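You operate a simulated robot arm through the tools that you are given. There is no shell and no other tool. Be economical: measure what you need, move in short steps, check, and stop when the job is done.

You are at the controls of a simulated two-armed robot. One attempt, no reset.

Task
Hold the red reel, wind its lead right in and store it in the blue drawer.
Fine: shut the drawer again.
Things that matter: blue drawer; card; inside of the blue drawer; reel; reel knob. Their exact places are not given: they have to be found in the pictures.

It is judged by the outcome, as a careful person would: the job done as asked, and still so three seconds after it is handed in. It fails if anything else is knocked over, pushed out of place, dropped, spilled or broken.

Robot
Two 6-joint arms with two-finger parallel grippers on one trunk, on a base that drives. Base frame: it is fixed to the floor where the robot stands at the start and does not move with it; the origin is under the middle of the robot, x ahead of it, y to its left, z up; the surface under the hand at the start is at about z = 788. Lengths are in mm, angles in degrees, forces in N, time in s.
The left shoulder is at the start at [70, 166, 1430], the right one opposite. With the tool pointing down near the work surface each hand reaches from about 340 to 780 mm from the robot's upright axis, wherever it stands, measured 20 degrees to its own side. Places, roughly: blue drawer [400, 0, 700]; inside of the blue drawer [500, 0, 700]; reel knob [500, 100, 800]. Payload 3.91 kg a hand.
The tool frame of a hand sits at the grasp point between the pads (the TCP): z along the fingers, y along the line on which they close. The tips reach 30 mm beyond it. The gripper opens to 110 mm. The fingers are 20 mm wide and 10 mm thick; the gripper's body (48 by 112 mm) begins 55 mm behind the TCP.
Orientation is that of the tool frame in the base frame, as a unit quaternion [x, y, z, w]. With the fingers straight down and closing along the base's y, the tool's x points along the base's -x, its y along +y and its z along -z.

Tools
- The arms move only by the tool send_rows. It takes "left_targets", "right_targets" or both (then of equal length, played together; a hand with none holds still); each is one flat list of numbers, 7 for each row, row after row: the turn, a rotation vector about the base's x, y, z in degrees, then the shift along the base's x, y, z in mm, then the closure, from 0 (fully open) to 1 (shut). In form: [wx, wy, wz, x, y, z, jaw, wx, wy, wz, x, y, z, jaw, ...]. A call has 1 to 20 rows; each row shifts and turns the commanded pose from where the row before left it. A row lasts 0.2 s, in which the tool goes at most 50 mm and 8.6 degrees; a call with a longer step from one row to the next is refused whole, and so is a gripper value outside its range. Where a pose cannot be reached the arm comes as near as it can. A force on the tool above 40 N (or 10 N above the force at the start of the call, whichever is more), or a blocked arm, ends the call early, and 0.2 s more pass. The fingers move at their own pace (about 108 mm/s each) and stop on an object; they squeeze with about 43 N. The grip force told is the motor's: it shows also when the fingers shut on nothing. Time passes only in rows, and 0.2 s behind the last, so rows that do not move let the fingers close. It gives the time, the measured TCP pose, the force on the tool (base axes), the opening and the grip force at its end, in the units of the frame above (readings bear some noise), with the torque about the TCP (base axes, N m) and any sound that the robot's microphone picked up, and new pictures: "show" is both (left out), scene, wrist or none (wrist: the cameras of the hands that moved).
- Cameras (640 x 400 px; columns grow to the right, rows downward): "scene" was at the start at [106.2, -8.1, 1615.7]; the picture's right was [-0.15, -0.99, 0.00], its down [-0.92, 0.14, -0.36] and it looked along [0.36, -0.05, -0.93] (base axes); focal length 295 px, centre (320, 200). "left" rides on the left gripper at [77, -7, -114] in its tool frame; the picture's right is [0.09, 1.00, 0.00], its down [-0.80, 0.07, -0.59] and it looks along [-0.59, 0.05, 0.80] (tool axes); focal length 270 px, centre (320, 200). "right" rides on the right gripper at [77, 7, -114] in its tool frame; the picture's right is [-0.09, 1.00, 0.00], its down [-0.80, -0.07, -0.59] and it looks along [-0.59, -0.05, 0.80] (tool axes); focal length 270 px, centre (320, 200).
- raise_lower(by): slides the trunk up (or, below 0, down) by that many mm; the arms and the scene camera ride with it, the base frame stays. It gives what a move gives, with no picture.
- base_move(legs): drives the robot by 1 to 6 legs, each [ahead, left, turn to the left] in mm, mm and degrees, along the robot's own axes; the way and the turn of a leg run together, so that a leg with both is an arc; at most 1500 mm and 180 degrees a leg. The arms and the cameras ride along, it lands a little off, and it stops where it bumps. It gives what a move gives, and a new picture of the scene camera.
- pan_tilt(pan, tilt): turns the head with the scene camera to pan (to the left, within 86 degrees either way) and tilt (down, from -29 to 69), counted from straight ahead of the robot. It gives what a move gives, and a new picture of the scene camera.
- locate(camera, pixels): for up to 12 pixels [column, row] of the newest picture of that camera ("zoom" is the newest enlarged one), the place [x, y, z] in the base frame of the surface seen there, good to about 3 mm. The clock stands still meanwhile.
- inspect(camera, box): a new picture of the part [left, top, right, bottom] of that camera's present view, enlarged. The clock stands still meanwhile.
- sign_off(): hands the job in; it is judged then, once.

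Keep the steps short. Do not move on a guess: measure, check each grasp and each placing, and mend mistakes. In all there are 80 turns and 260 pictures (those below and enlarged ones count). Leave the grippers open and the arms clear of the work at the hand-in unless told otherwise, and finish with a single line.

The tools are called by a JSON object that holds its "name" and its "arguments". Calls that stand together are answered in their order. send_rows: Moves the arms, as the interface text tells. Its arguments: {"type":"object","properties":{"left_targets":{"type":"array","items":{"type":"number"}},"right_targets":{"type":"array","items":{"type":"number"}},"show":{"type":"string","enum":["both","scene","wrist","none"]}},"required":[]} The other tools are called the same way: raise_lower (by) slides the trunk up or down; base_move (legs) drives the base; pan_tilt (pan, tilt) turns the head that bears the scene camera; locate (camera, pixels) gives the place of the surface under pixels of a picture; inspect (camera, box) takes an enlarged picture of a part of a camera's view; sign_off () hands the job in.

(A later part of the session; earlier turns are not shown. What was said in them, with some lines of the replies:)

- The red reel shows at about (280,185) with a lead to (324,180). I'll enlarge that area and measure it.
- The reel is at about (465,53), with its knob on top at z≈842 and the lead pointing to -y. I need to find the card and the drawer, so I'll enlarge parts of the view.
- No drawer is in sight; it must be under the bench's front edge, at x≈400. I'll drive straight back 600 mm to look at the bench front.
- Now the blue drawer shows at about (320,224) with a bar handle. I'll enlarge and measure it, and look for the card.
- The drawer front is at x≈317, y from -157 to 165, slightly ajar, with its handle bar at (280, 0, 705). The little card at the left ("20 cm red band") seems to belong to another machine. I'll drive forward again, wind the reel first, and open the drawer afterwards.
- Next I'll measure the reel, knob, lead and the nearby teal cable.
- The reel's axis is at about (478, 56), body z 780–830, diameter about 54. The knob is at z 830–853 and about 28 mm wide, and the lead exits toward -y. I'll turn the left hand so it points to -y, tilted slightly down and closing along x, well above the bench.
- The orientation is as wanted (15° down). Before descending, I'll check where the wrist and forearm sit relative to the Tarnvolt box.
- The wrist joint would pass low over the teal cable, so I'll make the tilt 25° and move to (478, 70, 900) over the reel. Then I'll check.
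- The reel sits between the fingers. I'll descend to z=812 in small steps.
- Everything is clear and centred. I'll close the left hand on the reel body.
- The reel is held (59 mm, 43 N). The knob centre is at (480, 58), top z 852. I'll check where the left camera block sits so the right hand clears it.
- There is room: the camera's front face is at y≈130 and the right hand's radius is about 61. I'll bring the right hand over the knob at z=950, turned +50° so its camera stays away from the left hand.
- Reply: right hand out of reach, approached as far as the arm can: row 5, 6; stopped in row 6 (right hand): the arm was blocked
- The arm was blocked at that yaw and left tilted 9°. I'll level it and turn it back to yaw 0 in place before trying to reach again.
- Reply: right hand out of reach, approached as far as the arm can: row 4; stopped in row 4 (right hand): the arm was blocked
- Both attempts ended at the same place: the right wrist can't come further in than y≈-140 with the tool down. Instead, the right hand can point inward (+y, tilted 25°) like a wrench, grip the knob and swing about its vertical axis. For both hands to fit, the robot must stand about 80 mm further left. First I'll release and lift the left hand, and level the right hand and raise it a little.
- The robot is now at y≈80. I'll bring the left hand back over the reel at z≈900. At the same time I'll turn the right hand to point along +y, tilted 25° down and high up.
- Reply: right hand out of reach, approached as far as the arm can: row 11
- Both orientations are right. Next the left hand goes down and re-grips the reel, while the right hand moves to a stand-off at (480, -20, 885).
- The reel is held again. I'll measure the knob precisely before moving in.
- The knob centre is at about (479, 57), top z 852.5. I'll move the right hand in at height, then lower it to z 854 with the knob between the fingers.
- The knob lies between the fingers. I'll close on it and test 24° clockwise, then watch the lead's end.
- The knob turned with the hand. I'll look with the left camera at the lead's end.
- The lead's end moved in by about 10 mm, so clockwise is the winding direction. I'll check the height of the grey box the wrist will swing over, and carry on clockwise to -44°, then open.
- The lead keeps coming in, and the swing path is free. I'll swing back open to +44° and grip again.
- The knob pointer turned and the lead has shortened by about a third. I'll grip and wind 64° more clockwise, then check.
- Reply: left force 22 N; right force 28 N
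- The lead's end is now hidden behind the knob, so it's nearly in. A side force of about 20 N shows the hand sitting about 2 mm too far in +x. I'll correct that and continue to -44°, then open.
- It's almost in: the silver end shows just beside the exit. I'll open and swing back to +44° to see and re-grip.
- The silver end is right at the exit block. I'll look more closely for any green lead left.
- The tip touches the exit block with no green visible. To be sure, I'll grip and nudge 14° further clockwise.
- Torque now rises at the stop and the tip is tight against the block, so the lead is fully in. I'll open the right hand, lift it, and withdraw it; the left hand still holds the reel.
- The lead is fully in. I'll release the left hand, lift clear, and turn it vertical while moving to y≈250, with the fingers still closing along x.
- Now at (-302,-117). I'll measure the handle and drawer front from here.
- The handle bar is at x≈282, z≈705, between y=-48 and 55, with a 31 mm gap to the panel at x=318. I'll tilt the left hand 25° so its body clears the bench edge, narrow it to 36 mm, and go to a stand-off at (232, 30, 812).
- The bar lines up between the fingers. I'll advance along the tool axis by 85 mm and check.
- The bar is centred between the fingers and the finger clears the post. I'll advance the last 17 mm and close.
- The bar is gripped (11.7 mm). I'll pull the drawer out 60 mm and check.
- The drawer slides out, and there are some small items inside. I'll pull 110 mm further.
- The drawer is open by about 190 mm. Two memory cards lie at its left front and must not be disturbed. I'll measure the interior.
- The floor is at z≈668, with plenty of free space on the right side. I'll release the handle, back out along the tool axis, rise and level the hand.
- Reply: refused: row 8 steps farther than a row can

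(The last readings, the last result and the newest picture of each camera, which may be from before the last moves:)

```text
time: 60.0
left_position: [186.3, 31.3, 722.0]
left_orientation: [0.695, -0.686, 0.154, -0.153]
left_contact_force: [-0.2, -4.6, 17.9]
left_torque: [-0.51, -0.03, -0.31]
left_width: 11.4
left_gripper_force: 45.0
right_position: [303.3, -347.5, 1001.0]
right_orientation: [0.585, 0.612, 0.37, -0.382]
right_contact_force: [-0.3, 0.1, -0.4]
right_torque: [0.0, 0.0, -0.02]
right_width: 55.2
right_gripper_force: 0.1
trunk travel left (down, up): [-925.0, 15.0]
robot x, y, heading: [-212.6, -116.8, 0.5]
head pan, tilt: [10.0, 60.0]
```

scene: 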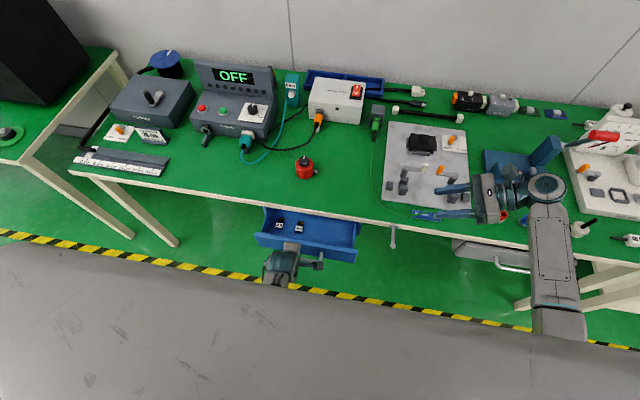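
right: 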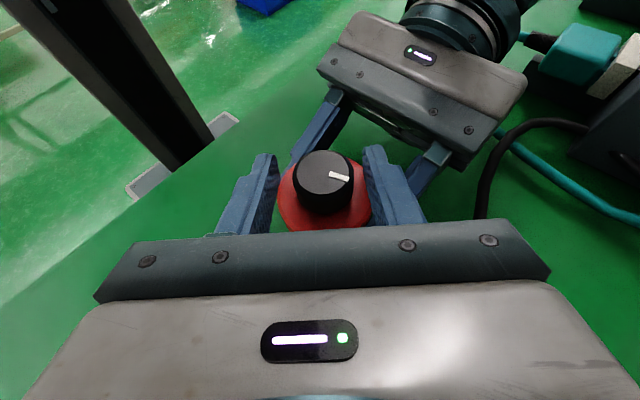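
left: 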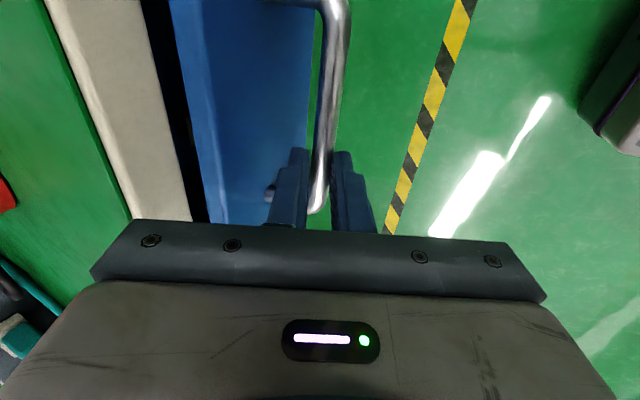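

My row was too long and was refused, so the base drive pushed the drawer partly in while still gripped. No harm was done. I'll pull it back out 70 mm with the arm.

{"name": "send_rows", "arguments": {"left_targets": [0, 0, 0, -15, 0, 0, 1, 0, 0, 0, -15, 0, 0, 1, 0, 0, 0, -15, 0, 0, 1, 0, 0, 0, -15, 0, 0, 1, 0, 0, 0, -10, 0, 0, 1, 0, 0, 0, 0, 0, 0, 1], "show": "scene"}}

```text
time: 61.4
left_position: [118.1, 30.3, 722.4]
left_orientation: [0.694, -0.686, 0.154, -0.154]
left_contact_force: [0.7, -1.3, 24.3]
left_torque: [-0.2, -0.15, -0.01]
left_width: 11.6
left_gripper_force: 45.2
right_position: [305.4, -347.6, 1000.5]
right_orientation: [0.585, 0.611, 0.37, -0.383]
right_contact_force: [-0.4, 0.2, 0.2]
right_torque: [-0.01, 0.01, 0.0]
right_width: 55.0
right_gripper_force: 0.0
trunk travel left (down, up): [-925.0, 15.0]
robot x, y, heading: [-216.5, -116.1, 0.8]
head pan, tilt: [10.0, 60.0]
```

scene: 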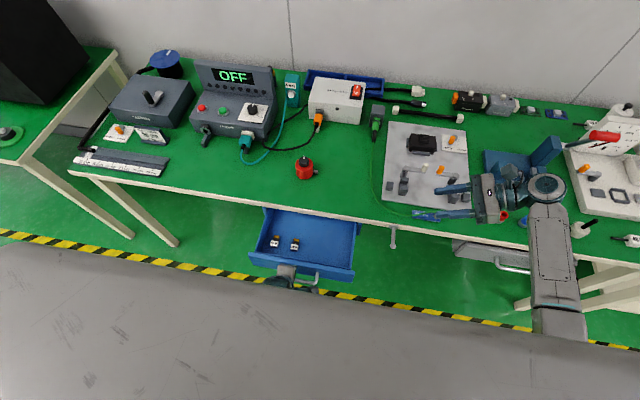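

The drawer is open again by about 170 mm. I'll open the fingers, lift straight out, level the hand and move forward above the bench.

{"name": "send_rows", "arguments": {"left_targets": [0, 0, 0, 0, 0, 0, 0.67, 0, 0, 0, 0, 0, 0, 0.67, 0, 0, 0, 0, 0, 15, 0.67, 0, 0, 0, 0, 0, 25, 0.67, 0, 0, 0, 0, 0, 40, 0.67, 0, 0, 0, 0, 0, 40, 0.67, 0, 8.3, 0, 20, 3, 35, 0.4, 0, 8.3, 0, 35, 3, 25, 0.1, 0, 8.4, 0, 40, 3, 10, 0, 0, 0, 0, 45, 3, 0, 0, 0, 0, 0, 45, 3, 0, 0, 0, 0, 0, 45, 3, 0, 0, 0, 0, 0, 45, 3, 0, 0, 0, 0, 0, 45, 3, 0, 0, 0, 0, 0, 40, 3, 0, 0, 0, 0, 0, 0, 0, 0, 0, 0]}}

```text
refused: targets must hold 7 numbers for each row
```

I miscounted the last row; resending it corrected.

{"name": "send_rows", "arguments": {"left_targets": [0, 0, 0, 0, 0, 0, 0.67, 0, 0, 0, 0, 0, 0, 0.67, 0, 0, 0, 0, 0, 15, 0.67, 0, 0, 0, 0, 0, 25, 0.67, 0, 0, 0, 0, 0, 40, 0.67, 0, 0, 0, 0, 0, 40, 0.67, 0, 8.3, 0, 20, 3, 35, 0.4, 0, 8.3, 0, 35, 3, 25, 0.1, 0, 8.4, 0, 40, 3, 10, 0, 0, 0, 0, 45, 3, 0, 0, 0, 0, 0, 45, 3, 0, 0, 0, 0, 0, 45, 3, 0, 0, 0, 0, 0, 45, 3, 0, 0, 0, 0, 0, 45, 3, 0, 0, 0, 0, 0, 40, 3, 0, 0]}}

```text
time: 64.6
left_position: [479.0, 58.2, 909.8]
left_orientation: [0.711, -0.703, -0.002, 0.001]
left_contact_force: [-0.3, 0.6, -0.1]
left_torque: [-0.02, 0.03, 0.01]
left_width: 110.0
left_gripper_force: 0.0
right_position: [307.1, -345.8, 997.1]
right_orientation: [0.587, 0.612, 0.368, -0.383]
right_contact_force: [0.6, 0.3, 0.4]
right_torque: [0.0, -0.02, 0.01]
right_width: 54.9
right_gripper_force: 0.2
trunk travel left (down, up): [-925.0, 15.0]
robot x, y, heading: [-213.8, -119.2, 0.6]
head pan, tilt: [10.0, 60.0]
```

scene: 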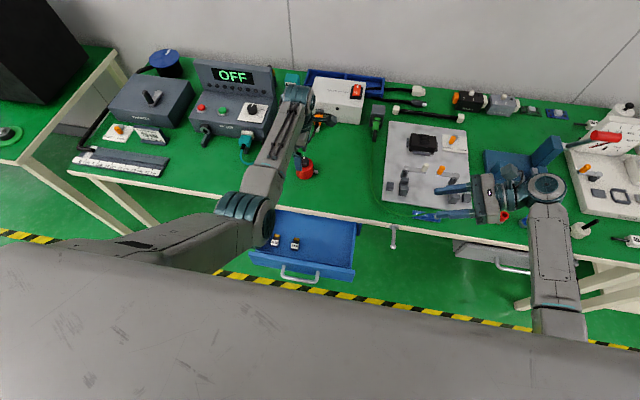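
left: 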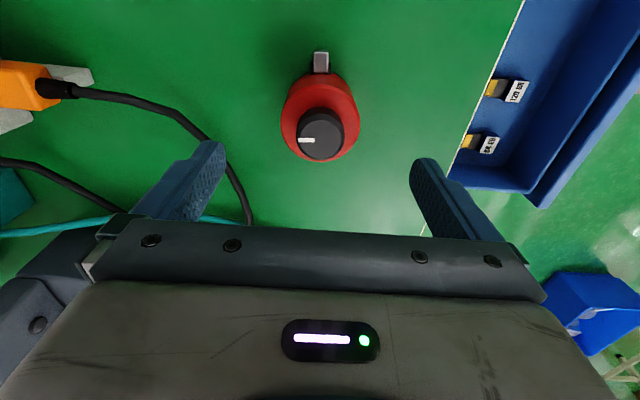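

The hand is above the reel. I'll check the reel centre and the black cable near the far finger.

{"name": "locate", "arguments": {"camera": "left", "pixels": [[320, 134], [320, 110], [297, 134], [344, 134], [284, 120], [357, 120], [225, 160], [245, 200], [150, 105], [320, 60]]}}

```text
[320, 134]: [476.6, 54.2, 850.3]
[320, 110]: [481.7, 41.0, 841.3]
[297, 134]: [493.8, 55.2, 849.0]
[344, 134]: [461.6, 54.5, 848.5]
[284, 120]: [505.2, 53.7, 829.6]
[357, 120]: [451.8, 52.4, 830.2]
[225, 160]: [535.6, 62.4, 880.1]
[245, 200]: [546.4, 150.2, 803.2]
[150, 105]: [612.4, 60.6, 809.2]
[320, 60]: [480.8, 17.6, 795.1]
```

The cable is clear. I'll narrow to 80 mm and descend to z≈816, then close on the body.

{"name": "send_rows", "arguments": {"left_targets": [0, 0, 0, 0, -0.5, 0, 0.27, 0, 0, 0, 0, -0.5, -30, 0.27, 0, 0, 0, 0, -0.5, -30, 0.27, 0, 0, 0, 0, 0, -24, 0.27, 0, 0, 0, 0, 0, -10, 0.27, 0, 0, 0, 0, 0, 0, 0.27, 0, 0, 0, 0, 0, 0, 1, 0, 0, 0, 0, 0, 0, 1, 0, 0, 0, 0, 0, 0, 1]}}

```text
time: 66.6
left_position: [476.9, 55.9, 816.2]
left_orientation: [0.71, -0.704, -0.001, 0.001]
left_contact_force: [-1.3, -0.8, 0.7]
left_torque: [0.0, 0.02, 0.04]
left_width: 58.8
left_gripper_force: 43.2
right_position: [306.5, -346.6, 999.8]
right_orientation: [0.586, 0.612, 0.368, -0.383]
right_contact_force: [-0.1, 0.5, 0.0]
right_torque: [0.0, -0.01, 0.01]
right_width: 55.2
right_gripper_force: 0.1
trunk travel left (down, up): [-925.0, 15.0]
robot x, y, heading: [-212.8, -118.0, 0.4]
head pan, tilt: [10.0, 60.0]
```

scene: 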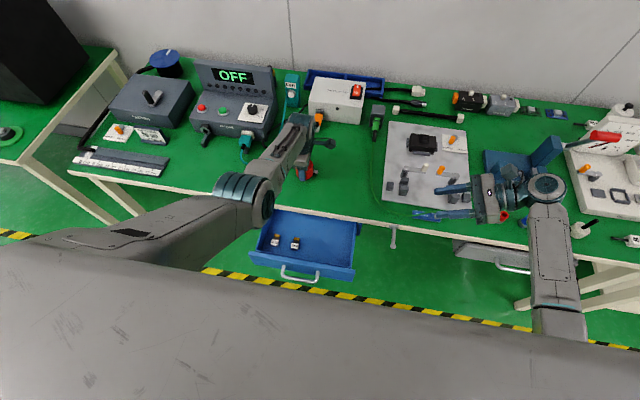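
left: 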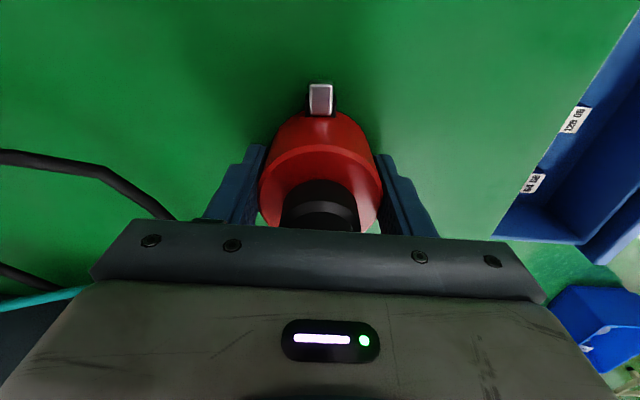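

The reel is gripped (58.8 mm). I'll lift it 130 mm and check.

{"name": "send_rows", "arguments": {"left_targets": [0, 0, 0, 0, 0, 10, 1, 0, 0, 0, 0, 0, 30, 1, 0, 0, 0, 0, 0, 45, 1, 0, 0, 0, 0, 0, 45, 1, 0, 0, 0, -20, 0, 0, 1, 0, 0, 0, -40, 0, 0, 1, 0, 0, 0, -40, 0, 0, 1, 0, 0, 0, -40, 0, 0, 1, 0, 0, 0, 0, 0, 0, 1]}}

{"name": "base_move", "arguments": {"legs": [[0, -85, 0]]}}

```text
time: 68.6
left_position: [338.4, 55.9, 946.5]
left_orientation: [0.711, -0.704, -0.001, 0.001]
left_contact_force: [0.7, -0.5, -0.6]
left_torque: [0.03, 0.01, 0.04]
left_width: 58.7
left_gripper_force: 43.2
right_position: [307.8, -345.7, 999.8]
right_orientation: [0.586, 0.612, 0.368, -0.383]
right_contact_force: [0.1, 0.0, 0.7]
right_torque: [-0.02, -0.01, 0.03]
right_width: 55.0
right_gripper_force: 0.0
trunk travel left (down, up): [-925.0, 15.0]
robot x, y, heading: [-215.5, -117.9, 0.9]
head pan, tilt: [10.0, 60.0]
```

scene: 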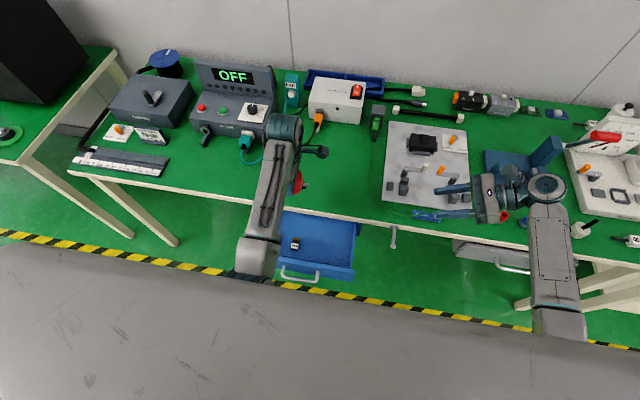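
left: 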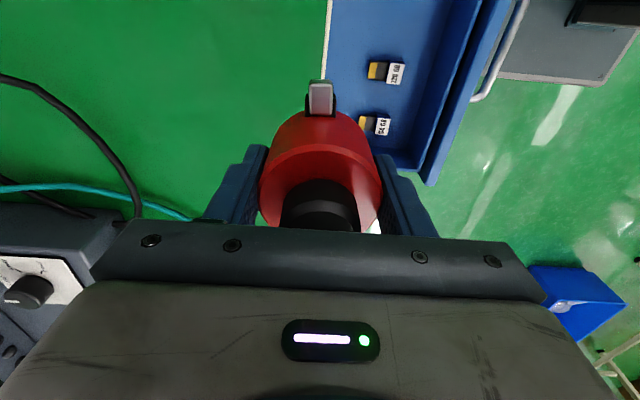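

```text
time: 69.6
left_position: [338.8, -23.4, 944.4]
left_orientation: [0.711, -0.703, 0.0, 0.001]
left_contact_force: [-0.8, 0.3, -1.0]
left_torque: [-0.03, 0.02, -0.01]
left_width: 58.7
left_gripper_force: 42.8
right_position: [307.5, -425.2, 1001.3]
right_orientation: [0.586, 0.614, 0.366, -0.382]
right_contact_force: [0.3, -0.5, 0.2]
right_torque: [-0.04, 0.03, 0.06]
right_width: 55.2
right_gripper_force: 0.1
trunk travel left (down, up): [-925.0, 15.0]
robot x, y, heading: [-212.5, -201.7, 0.5]
head pan, tilt: [10.0, 60.0]
```

scene: 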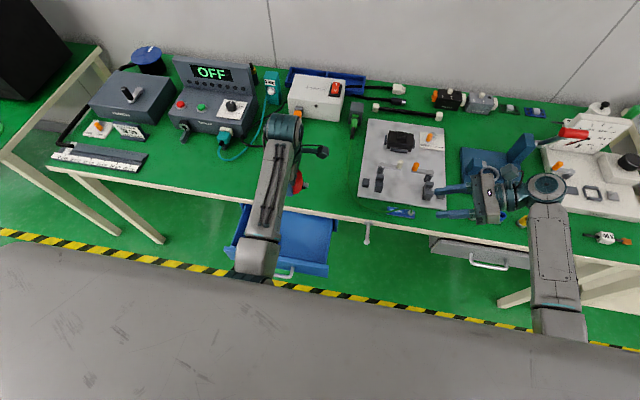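

The reel is held securely. I'll move to above the drawer at (250, -50, 900) and look.

{"name": "send_rows", "arguments": {"left_targets": [0, 0, 0, -30, -9, -10, 1, 0, 0, 0, -30, -9, -15, 1, 0, 0, 0, -29, -9, -20, 1, 0, 0, 0, 0, 0, 0, 1]}}

{"name": "inspect", "arguments": {"camera": "scene", "box": [220, 180, 348, 284]}}

```text
time: 70.6
left_position: [250.7, -46.2, 900.0]
left_orientation: [0.712, -0.702, -0.005, -0.005]
left_contact_force: [-0.2, -0.3, -1.2]
left_torque: [-0.02, -0.04, -0.01]
left_width: 59.0
left_gripper_force: 43.2
right_position: [307.7, -428.8, 1000.6]
right_orientation: [0.586, 0.612, 0.368, -0.383]
right_contact_force: [0.5, 0.7, -0.3]
right_torque: [0.03, 0.01, -0.01]
right_width: 55.1
right_gripper_force: 0.2
trunk travel left (down, up): [-925.0, 15.0]
robot x, y, heading: [-213.4, -202.6, 0.7]
head pan, tilt: [10.0, 60.0]
```

scene: 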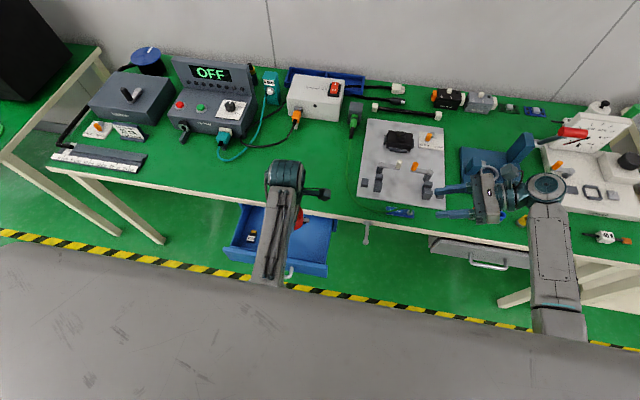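
left: 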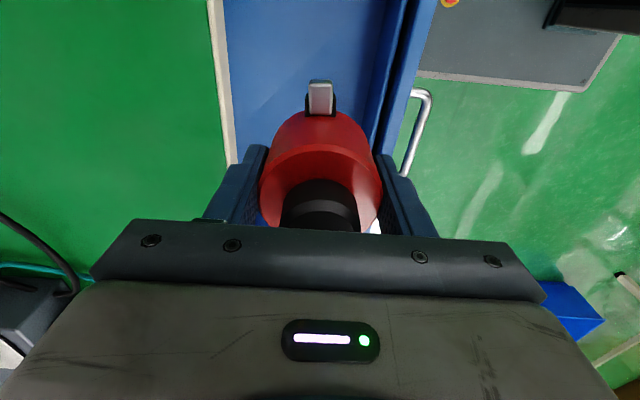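

```text
3.85 times, centred on (284, 232) of scene
```

zoom: 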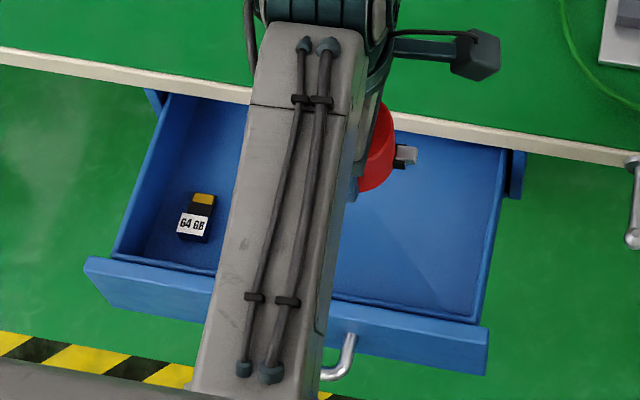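

I'll measure the drawer's edges around here.

{"name": "locate", "arguments": {"camera": "zoom", "pixels": [[420, 312], [400, 322], [420, 290], [440, 220], [470, 310], [500, 220], [205, 235], [210, 200], [440, 128], [405, 157]]}}

{"name": "locate", "arguments": {"camera": "left", "pixels": [[385, 90], [405, 90], [235, 100], [222, 100], [260, 80], [380, 140]]}}

```text
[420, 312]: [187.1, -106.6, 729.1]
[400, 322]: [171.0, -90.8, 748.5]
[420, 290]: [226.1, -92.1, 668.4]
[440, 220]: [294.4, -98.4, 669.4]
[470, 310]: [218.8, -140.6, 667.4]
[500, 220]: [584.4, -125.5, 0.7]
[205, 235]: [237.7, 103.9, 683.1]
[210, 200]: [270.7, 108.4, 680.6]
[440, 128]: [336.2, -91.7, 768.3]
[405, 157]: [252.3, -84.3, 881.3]
```

```text
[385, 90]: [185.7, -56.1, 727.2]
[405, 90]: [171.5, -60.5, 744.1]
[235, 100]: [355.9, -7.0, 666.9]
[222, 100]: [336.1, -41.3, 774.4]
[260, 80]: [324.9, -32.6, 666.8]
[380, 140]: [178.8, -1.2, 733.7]
```

The interior runs from x≈190 to the bench edge at 336, floor z≈668. Placing at (255, -46) is clear of the cards. I'll descend to z≈714.

{"name": "send_rows", "arguments": {"left_targets": [0, 0, 0, 2, 0, -40, 1, 0, 0, 0, 2, 0, -40, 1, 0, 0, 0, 0, 0, -40, 1, 0, 0, 0, 0, 0, -35, 1, 0, 0, 0, 0, 0, -20, 1, 0, 0, 0, 0, 0, -11, 1, 0, 0, 0, 0, 0, 0, 1]}}

```text
time: 72.2
left_position: [253.9, -53.6, 713.6]
left_orientation: [0.711, -0.703, 0.0, 0.001]
left_contact_force: [-0.2, 0.3, -2.1]
left_torque: [0.02, 0.0, 0.02]
left_width: 58.7
left_gripper_force: 43.2
right_position: [307.8, -429.4, 999.6]
right_orientation: [0.585, 0.612, 0.369, -0.384]
right_contact_force: [0.2, -1.4, -0.7]
right_torque: [-0.02, 0.02, 0.0]
right_width: 55.0
right_gripper_force: 0.0
trunk travel left (down, up): [-925.0, 15.0]
robot x, y, heading: [-212.3, -199.3, 0.7]
head pan, tilt: [10.0, 60.0]
```

scene: 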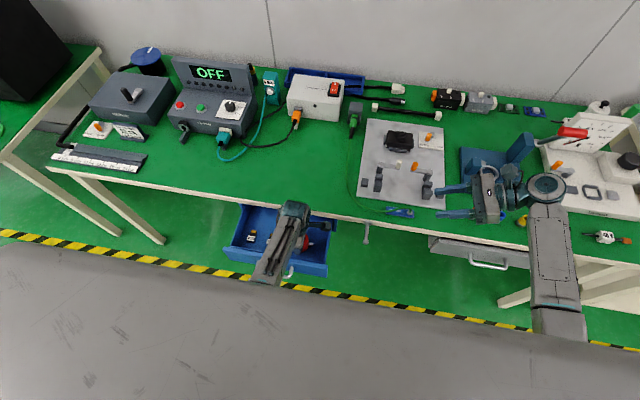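
left: 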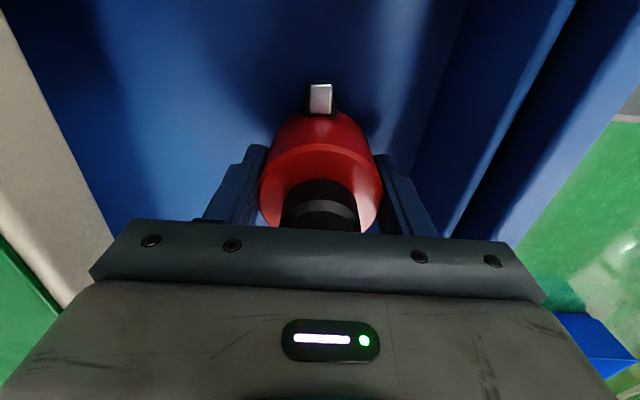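

The hand is in the drawer with the bottom of the reel about 10 mm above the floor. I'll lower it in small steps while watching the force.

{"name": "send_rows", "arguments": {"left_targets": [0, 0, 0, 0, 0, -4, 1, 0, 0, 0, 0, 0, -3, 1, 0, 0, 0, 0, 0, -2, 1, 0, 0, 0, 0, 0, 0, 1], "show": "none"}}

```text
time: 73.2
left_position: [254.2, -52.4, 704.8]
left_orientation: [0.711, -0.703, -0.002, 0.001]
left_contact_force: [-0.2, -0.1, -1.7]
left_torque: [0.01, -0.01, 0.02]
left_width: 58.8
left_gripper_force: 43.1
right_position: [308.2, -430.7, 998.5]
right_orientation: [0.584, 0.612, 0.368, -0.384]
right_contact_force: [-0.3, -0.4, -0.2]
right_torque: [0.02, 0.0, -0.02]
right_width: 54.8
right_gripper_force: 0.1
trunk travel left (down, up): [-925.0, 15.0]
robot x, y, heading: [-215.8, -204.5, 0.6]
head pan, tilt: [10.0, 60.0]
```

There's no contact yet, so I'll go a little lower.

{"name": "send_rows", "arguments": {"left_targets": [0, 0, 0, 0, 0, -1.5, 1, 0, 0, 0, 0, 0, -1, 1, 0, 0, 0, 0, 0, 0, 1], "show": "none"}}

```text
time: 74.0
left_position: [254.4, -55.0, 704.2]
left_orientation: [0.711, -0.703, 0.0, -0.001]
left_contact_force: [0.1, 1.7, 13.3]
left_torque: [-0.13, 0.27, -0.05]
left_width: 58.7
left_gripper_force: 43.3
right_position: [307.3, -429.7, 999.8]
right_orientation: [0.585, 0.612, 0.369, -0.383]
right_contact_force: [0.2, 0.0, -0.1]
right_torque: [-0.01, -0.03, 0.01]
right_width: 55.2
right_gripper_force: 0.0
trunk travel left (down, up): [-925.0, 15.0]
robot x, y, heading: [-213.8, -199.3, 0.7]
head pan, tilt: [10.0, 60.0]
```

There is contact (13 N up), so the reel is on the drawer floor. I'll open the fingers and lift straight up.

{"name": "send_rows", "arguments": {"left_targets": [0, 0, 0, 0, 0, 1, 0.4, 0, 0, 0, 0, 0, 0, 0.32, 0, 0, 0, 0, 0, 0, 0.32, 0, 0, 0, 0, 0, 15, 0.32, 0, 0, 0, 0, 0, 35, 0.32, 0, 0, 0, 0, 0, 45, 0.32, 0, 0, 0, 0, 0, 45, 0.32, 0, 0, 0, 0, 0, 45, 0.32, 0, 0, 0, 0, 0, 0, 0.32]}}

{"name": "inspect", "arguments": {"camera": "scene", "box": [220, 180, 348, 284]}}

```text
time: 76.0
left_position: [252.1, -50.4, 886.8]
left_orientation: [0.711, -0.703, -0.003, 0.0]
left_contact_force: [0.5, -0.2, -0.7]
left_torque: [0.01, -0.03, 0.02]
left_width: 74.9
left_gripper_force: 0.1
right_position: [308.4, -429.9, 1000.2]
right_orientation: [0.585, 0.612, 0.369, -0.384]
right_contact_force: [-0.5, 0.2, 0.6]
right_torque: [-0.01, 0.01, 0.01]
right_width: 55.1
right_gripper_force: 0.0
trunk travel left (down, up): [-925.0, 15.0]
robot x, y, heading: [-216.3, -197.4, 0.7]
head pan, tilt: [10.0, 60.0]
```

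scene: 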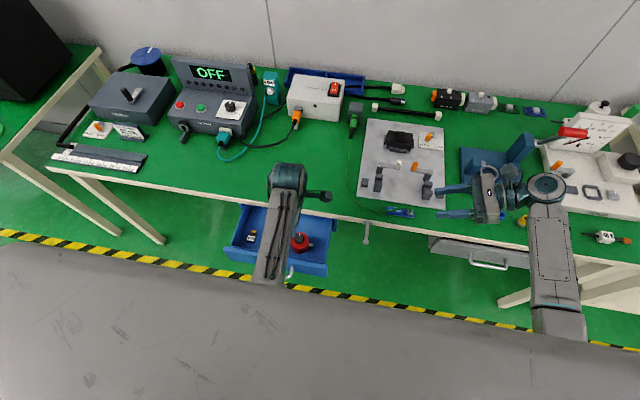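
left: 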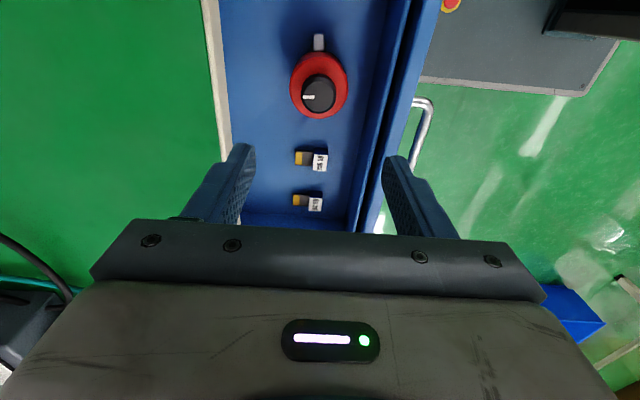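

```text
3.85 times, centred on (284, 232) of scene
```

zoom: 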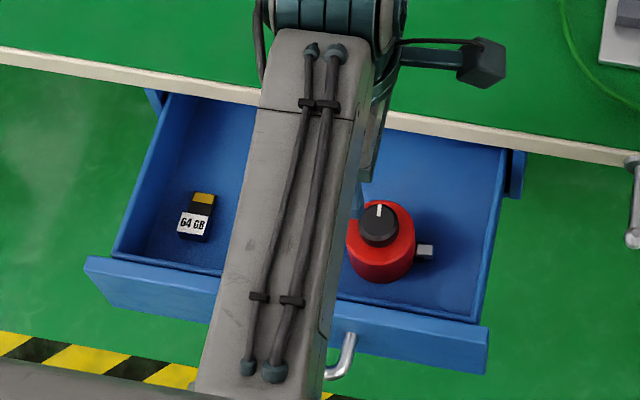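

The reel stands upright in the drawer and both cards are undisturbed. I'll back the base 60 mm for room, then bring the left hand, closed and tilted, in front of the panel.

{"name": "base_move", "arguments": {"legs": [[-60, 0, 0]]}}

{"name": "send_rows", "arguments": {"left_targets": [0, -8.3, 0, -20, 9, 0, 0.5, 0, -8.3, 0, -20, 9, 0, 1, 0, -8.4, 0, -20, 9, 0, 1, 0, 0, 0, -20, 9, 0, 1, 0, 0, 0, -10, 9, 0, 1, 0, 0, 0, 0, 8, 0, 1, 0, 0, 0, 0, 0, 0, 1]}}

```text
time: 77.0
left_position: [200.3, -50.4, 885.1]
left_orientation: [0.711, -0.703, -0.004, 0.001]
left_contact_force: [1.1, -0.6, 0.2]
left_torque: [-0.02, 0.05, -0.06]
left_width: 75.0
left_gripper_force: 0.1
right_position: [254.5, -430.4, 995.7]
right_orientation: [0.586, 0.611, 0.367, -0.385]
right_contact_force: [0.4, 0.5, -0.1]
right_torque: [0.01, 0.02, 0.02]
right_width: 54.9
right_gripper_force: 0.2
trunk travel left (down, up): [-925.0, 15.0]
robot x, y, heading: [-275.4, -203.3, 0.6]
head pan, tilt: [10.0, 60.0]
```

scene: 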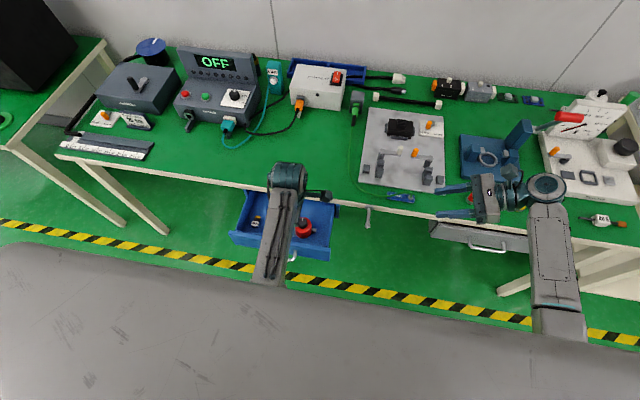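

```text
time: 78.6
left_position: [105.4, 1.2, 889.4]
left_orientation: [0.694, -0.686, 0.153, -0.154]
left_contact_force: [0.6, 0.2, 0.7]
left_torque: [-0.01, 0.0, 0.0]
left_width: 0.0
left_gripper_force: 37.5
right_position: [250.0, -429.1, 999.4]
right_orientation: [0.585, 0.611, 0.37, -0.384]
right_contact_force: [0.0, -0.5, -0.6]
right_torque: [0.02, 0.01, -0.04]
right_width: 54.9
right_gripper_force: 0.0
trunk travel left (down, up): [-925.0, 15.0]
robot x, y, heading: [-271.4, -199.4, 0.4]
head pan, tilt: [10.0, 60.0]
```

scene: 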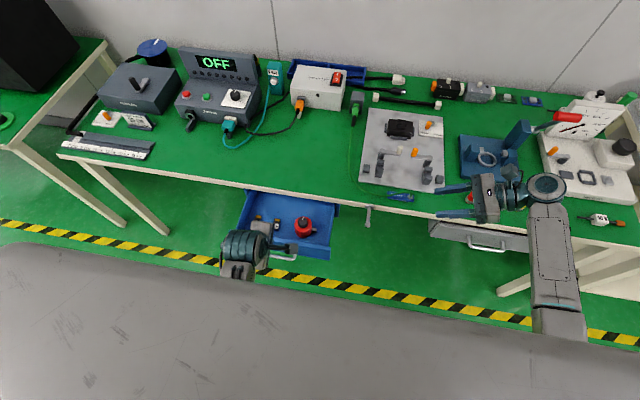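
left: 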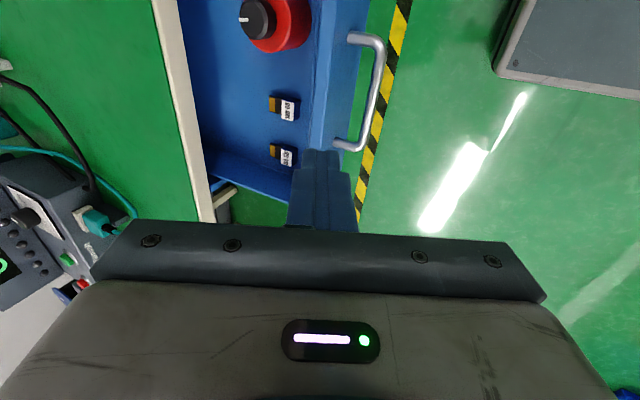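

{"name": "locate", "arguments": {"camera": "left", "pixels": [[335, 110], [330, 60], [350, 80], [380, 70], [318, 60], [270, 20], [288, 110]]}}

{"name": "locate", "arguments": {"camera": "scene", "pixels": [[320, 250], [322, 256], [304, 219], [290, 257], [255, 222], [277, 225]]}}

```text
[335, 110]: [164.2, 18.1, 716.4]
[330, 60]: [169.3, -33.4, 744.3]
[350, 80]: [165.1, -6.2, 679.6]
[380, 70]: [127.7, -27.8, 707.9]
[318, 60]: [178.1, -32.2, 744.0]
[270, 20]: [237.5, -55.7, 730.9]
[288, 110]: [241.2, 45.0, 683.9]
```

```text
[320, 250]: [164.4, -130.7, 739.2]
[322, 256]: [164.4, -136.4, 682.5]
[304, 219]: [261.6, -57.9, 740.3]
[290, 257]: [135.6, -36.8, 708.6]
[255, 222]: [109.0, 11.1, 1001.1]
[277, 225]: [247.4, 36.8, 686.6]
```

The panel front is at x=164. I'll lower the closed fingertips in front of it, above the handle, then push gently in small rows.

{"name": "send_rows", "arguments": {"left_targets": [0, 0, 0, 2, 0, -40, 1, 0, 0, 0, 2, 0, -40, 1, 0, 0, 0, 2, 0, -35, 1, 0, 0, 0, 2, 0, -19, 1, 0, 0, 0, 0, 0, 0, 1], "show": "wrist"}}

{"name": "send_rows", "arguments": {"left_targets": [0, 0, 0, 10, 0, 0, 1, 0, 0, 0, 10, 0, 0, 1, 0, 0, 0, 8, 0, 0, 1, 0, 0, 0, 8, 0, 0, 1, 0, 0, 0, 10, 0, 0, 1, 0, 0, 0, 10, 0, 0, 1, 0, 0, 0, 10, 0, 0, 1, 0, 0, 0, 0, 0, 0, 1]}}

```text
time: 79.8
left_position: [113.4, 2.2, 754.9]
left_orientation: [0.695, -0.686, 0.152, -0.154]
left_contact_force: [0.2, -1.3, -1.5]
left_torque: [0.01, 0.0, 0.0]
left_width: 0.0
left_gripper_force: 37.4
right_position: [247.8, -430.4, 999.1]
right_orientation: [0.586, 0.612, 0.369, -0.383]
right_contact_force: [0.7, 0.1, 0.2]
right_torque: [0.01, -0.02, 0.0]
right_width: 54.9
right_gripper_force: 0.2
trunk travel left (down, up): [-925.0, 15.0]
robot x, y, heading: [-272.6, -203.8, 0.5]
head pan, tilt: [10.0, 60.0]
```

left: 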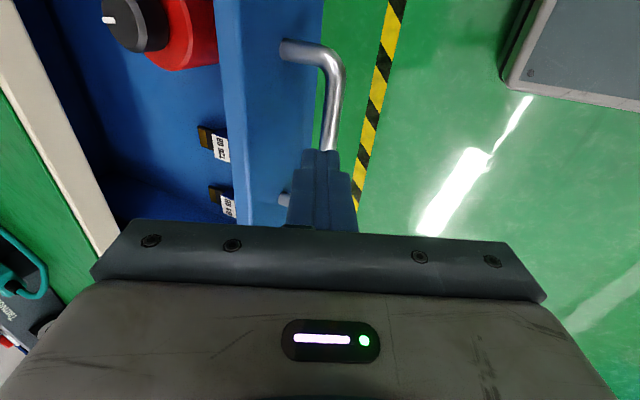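

```text
time: 81.6
left_position: [178.6, 1.2, 753.4]
left_orientation: [0.695, -0.685, 0.153, -0.154]
left_contact_force: [0.6, 0.3, 0.3]
left_torque: [0.01, 0.02, 0.01]
left_width: 0.3
left_gripper_force: 37.8
right_position: [249.2, -429.5, 999.6]
right_orientation: [0.585, 0.612, 0.369, -0.384]
right_contact_force: [-1.1, -0.5, 0.1]
right_torque: [0.02, -0.02, 0.02]
right_width: 54.9
right_gripper_force: 0.0
trunk travel left (down, up): [-925.0, 15.0]
robot x, y, heading: [-269.5, -201.8, 0.6]
head pan, tilt: [10.0, 60.0]
```

scene: 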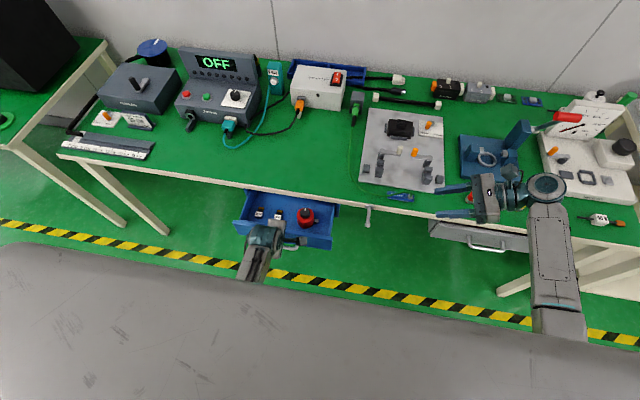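
left: 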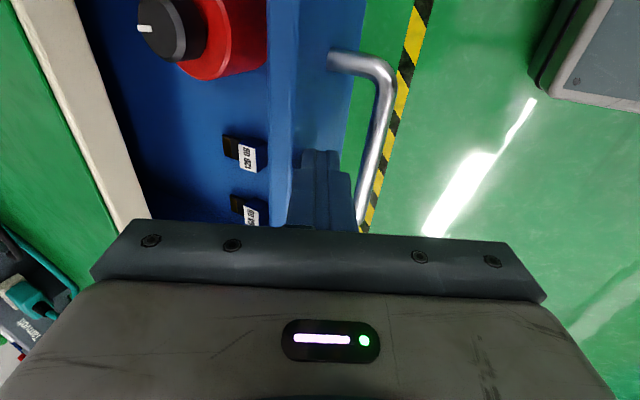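

The drawer is moving in smoothly with its contents steady. I'll push 60 mm more and check that the knob clears the bench edge.

{"name": "send_rows", "arguments": {"left_targets": [0, 0, 0, 10, 0, 0, 1, 0, 0, 0, 10, 0, 0, 1, 0, 0, 0, 10, 0, 0, 1, 0, 0, 0, 10, 0, 0, 1, 0, 0, 0, 10, 0, 0, 1, 0, 0, 0, 10, 0, 0, 1, 0, 0, 0, 0, 0, 0, 1]}}

{"name": "inspect", "arguments": {"camera": "scene", "box": [220, 170, 360, 265]}}

```text
time: 83.2
left_position: [239.4, 1.1, 753.7]
left_orientation: [0.694, -0.686, 0.153, -0.154]
left_contact_force: [-0.9, -0.1, 0.4]
left_torque: [0.01, 0.0, -0.01]
left_width: 0.0
left_gripper_force: 37.7
right_position: [249.1, -430.3, 1000.6]
right_orientation: [0.585, 0.612, 0.369, -0.384]
right_contact_force: [0.5, -0.6, -0.6]
right_torque: [0.0, 0.02, 0.01]
right_width: 55.1
right_gripper_force: 0.1
trunk travel left (down, up): [-925.0, 15.0]
robot x, y, heading: [-274.2, -200.9, 0.5]
head pan, tilt: [10.0, 60.0]
```

scene: 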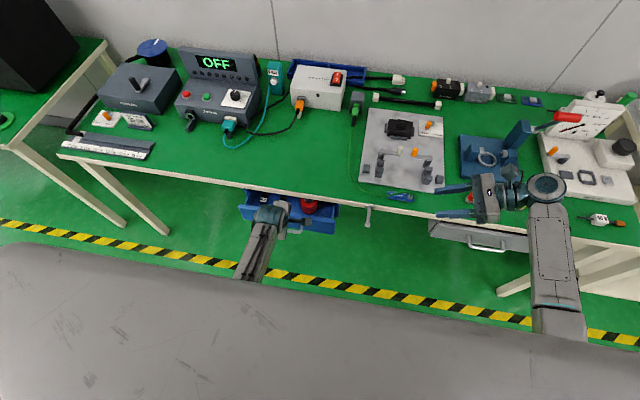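
left: 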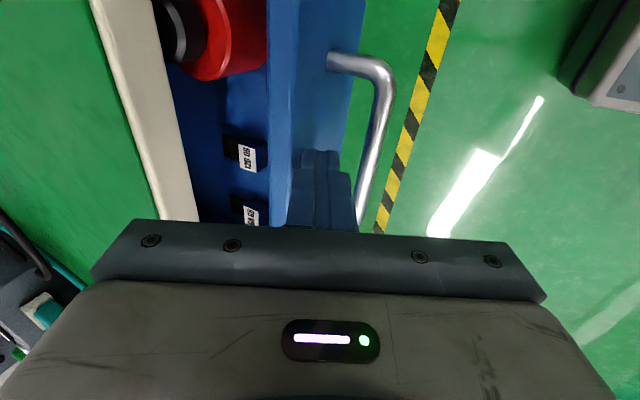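

```text
4.21 times, centred on (290, 218) of scene
```

zoom: 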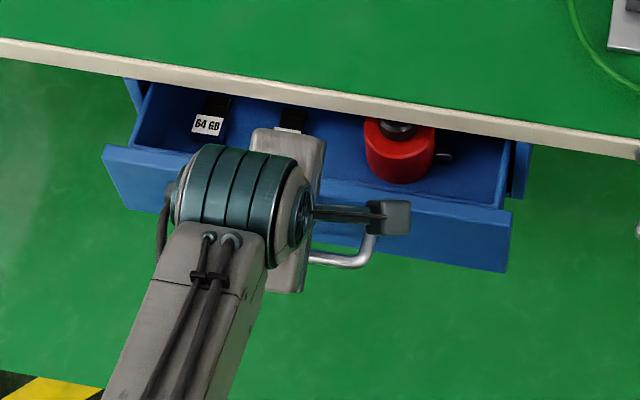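

The knob is passing under the bench edge with no resistance. I'll continue pushing in small rows until it stops.

{"name": "send_rows", "arguments": {"left_targets": [0, 0, 0, 8, 0, 0, 1, 0, 0, 0, 8, 0, 0, 1, 0, 0, 0, 8, 0, 0, 1, 0, 0, 0, 8, 0, 0, 1, 0, 0, 0, 8, 0, 0, 1, 0, 0, 0, 8, 0, 0, 1, 0, 0, 0, 5, 0, 0, 1, 0, 0, 0, 0, 0, 0, 1]}}

{"name": "inspect", "arguments": {"camera": "scene", "box": [220, 170, 360, 265]}}

```text
time: 85.0
left_position: [291.9, 2.2, 753.2]
left_orientation: [0.694, -0.687, 0.152, -0.153]
left_contact_force: [0.0, 0.3, -0.3]
left_torque: [-0.03, 0.03, 0.03]
left_width: 0.0
left_gripper_force: 38.4
right_position: [250.0, -428.3, 999.0]
right_orientation: [0.586, 0.612, 0.369, -0.383]
right_contact_force: [-0.1, -0.8, -0.8]
right_torque: [-0.04, -0.02, 0.0]
right_width: 54.8
right_gripper_force: 0.0
trunk travel left (down, up): [-925.0, 15.0]
robot x, y, heading: [-270.6, -201.6, 0.5]
head pan, tilt: [10.0, 60.0]
```

scene: 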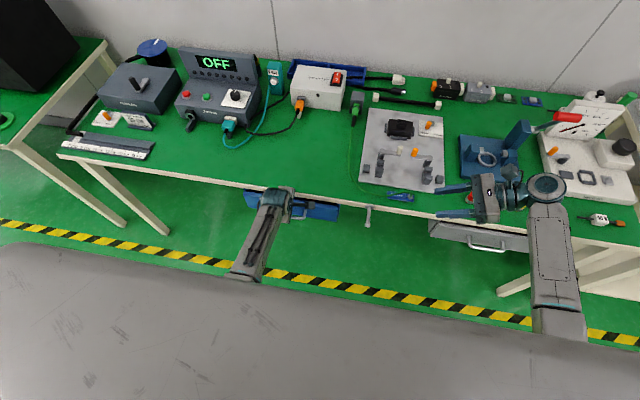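
left: 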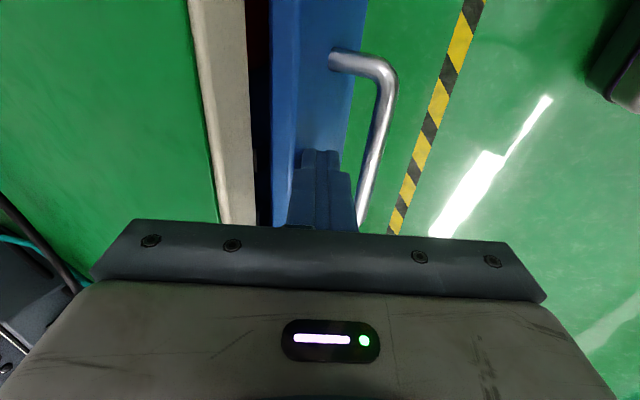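

```text
4.21 times, centred on (290, 218) of scene
```

zoom: 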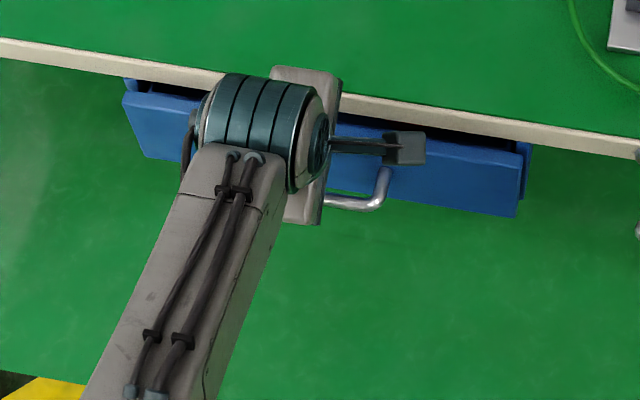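

There's about 20 mm or so left. I'll keep pushing in 4 mm rows and watch for the stop.

{"name": "send_rows", "arguments": {"left_targets": [0, 0, 0, 4, 0, 0, 1, 0, 0, 0, 4, 0, 0, 1, 0, 0, 0, 4, 0, 0, 1, 0, 0, 0, 4, 0, 0, 1, 0, 0, 0, 4, 0, 0, 1, 0, 0, 0, 3, 0, 0, 1, 0, 0, 0, 0, 0, 0, 1], "show": "wrist"}}

{"name": "locate", "arguments": {"camera": "left", "pixels": [[345, 100], [330, 80], [300, 100], [285, 60], [230, 60]]}}

```text
time: 86.0
left_position: [297.5, 1.9, 754.4]
left_orientation: [0.696, -0.687, 0.148, -0.15]
left_contact_force: [-23.3, 0.9, 22.2]
left_torque: [-0.12, 0.07, -0.11]
left_width: 0.2
left_gripper_force: 37.8
right_position: [244.6, -430.3, 1003.5]
right_orientation: [0.584, 0.613, 0.371, -0.382]
right_contact_force: [0.8, -0.1, 0.1]
right_torque: [-0.02, 0.02, 0.01]
right_width: 54.8
right_gripper_force: 0.0
trunk travel left (down, up): [-925.0, 15.0]
robot x, y, heading: [-276.6, -202.7, 0.7]
head pan, tilt: [10.0, 60.0]
stopped in row 5 (left hand): the force on the tool passed its limit at 43 N (the readings are from after the stop); the commanded pose is now the measured one
```

left: 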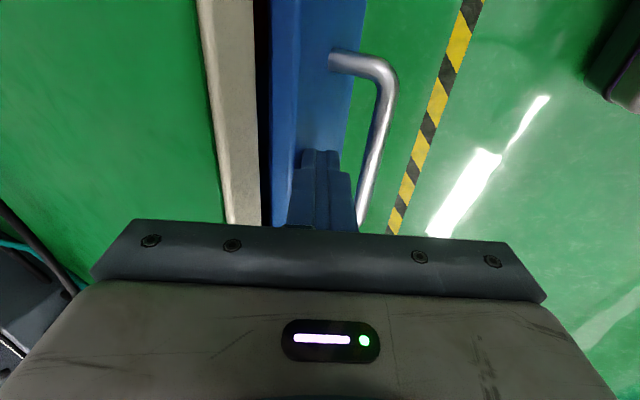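

```text
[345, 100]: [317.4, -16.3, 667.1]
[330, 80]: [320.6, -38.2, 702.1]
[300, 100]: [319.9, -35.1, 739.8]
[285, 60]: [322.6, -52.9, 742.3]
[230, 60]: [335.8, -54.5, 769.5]
```

The drawer hit its stop at x≈318–320, the same place as at the start, so it is shut. I'll back the hand off, raise it and open it.

{"name": "send_rows", "arguments": {"left_targets": [0, 0, 0, -15, 0, 5, 1, 0, 0, 0, -35, 0, 20, 1, 0, 0, 0, -40, 0, 25, 1, 0, 0, 0, -10, 5, 40, 0.5, 0, 0, 0, 0, 5, 40, 0, 0, 0, 0, 0, 5, 40, 0, 0, 0, 0, 0, 0, 0, 0], "right_targets": [0, 0, 0, 0, 0, 0, 0.5, 0, 0, 0, 0, 0, 0, 0.5, 0, 0, 0, 0, 0, 0, 0.5, 0, 0, 0, 0, 0, 0, 0.2, 0, 0, 0, 0, 0, 0, 0, 0, 0, 0, 0, 0, 0, 0, 0, 0, 0, 0, 0, 0, 0], "show": "none"}}

{"name": "base_move", "arguments": {"legs": [[-250, 0, 0]]}}

{"name": "inspect", "arguments": {"camera": "scene", "box": [200, 90, 440, 240]}}

```text
time: 87.6
left_position: [201.3, 18.7, 921.6]
left_orientation: [0.696, -0.687, 0.148, -0.149]
left_contact_force: [0.2, 0.6, 1.1]
left_torque: [0.01, 0.01, 0.0]
left_width: 110.0
left_gripper_force: 0.1
right_position: [248.8, -428.1, 998.4]
right_orientation: [0.585, 0.612, 0.369, -0.384]
right_contact_force: [-0.1, 0.2, -0.1]
right_torque: [-0.01, 0.04, 0.02]
right_width: 110.1
right_gripper_force: 0.0
trunk travel left (down, up): [-925.0, 15.0]
robot x, y, heading: [-273.3, -203.6, 0.7]
head pan, tilt: [10.0, 60.0]
```

```text
time: 89.5
left_position: [-45.7, 13.5, 921.2]
left_orientation: [0.696, -0.688, 0.147, -0.147]
left_contact_force: [-0.7, 1.0, -0.2]
left_torque: [0.02, -0.01, -0.04]
left_width: 110.0
left_gripper_force: 0.0
right_position: [2.0, -433.7, 998.7]
right_orientation: [0.585, 0.611, 0.369, -0.384]
right_contact_force: [0.2, 0.3, -1.0]
right_torque: [-0.02, 0.03, 0.01]
right_width: 110.2
right_gripper_force: 0.1
trunk travel left (down, up): [-925.0, 15.0]
robot x, y, heading: [-523.2, -205.8, 0.4]
head pan, tilt: [10.0, 60.0]
```

scene: 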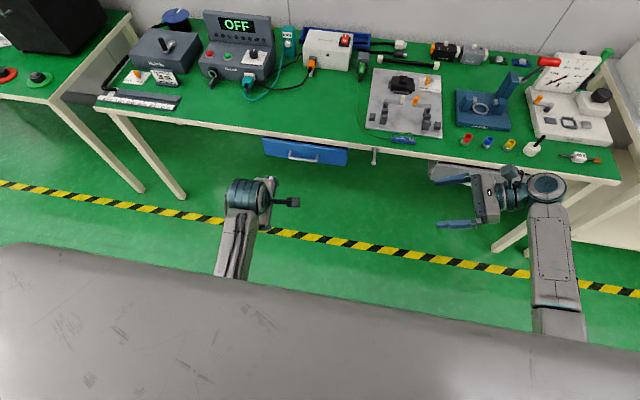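

```text
2.67 times, centred on (320, 165) of scene
```

zoom: 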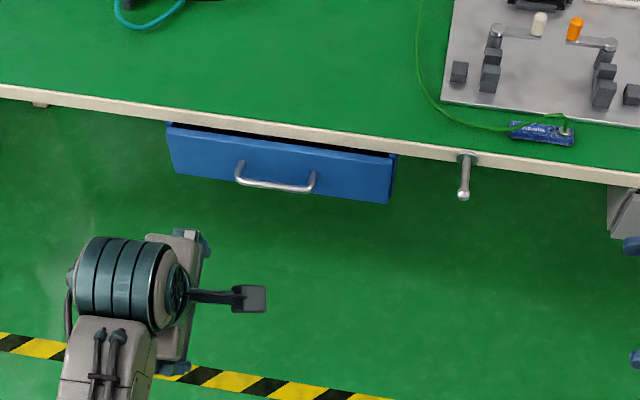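

{"name": "locate", "arguments": {"camera": "zoom", "pixels": [[200, 150], [360, 175], [280, 155], [280, 186]]}}

```text
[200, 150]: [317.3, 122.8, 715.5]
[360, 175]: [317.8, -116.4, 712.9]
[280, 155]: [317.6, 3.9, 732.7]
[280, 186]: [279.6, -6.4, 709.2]
```

The panel is back at x≈317.5, as it was at the start. The bench is undisturbed, and both hands are open and clear, so I'm handing in.

{"name": "sign_off", "arguments": {}}

```text
The job is handed in.
```

The red reel's lead is wound fully in, the reel stands upright in the blue drawer, and the drawer is shut where it was at the start.
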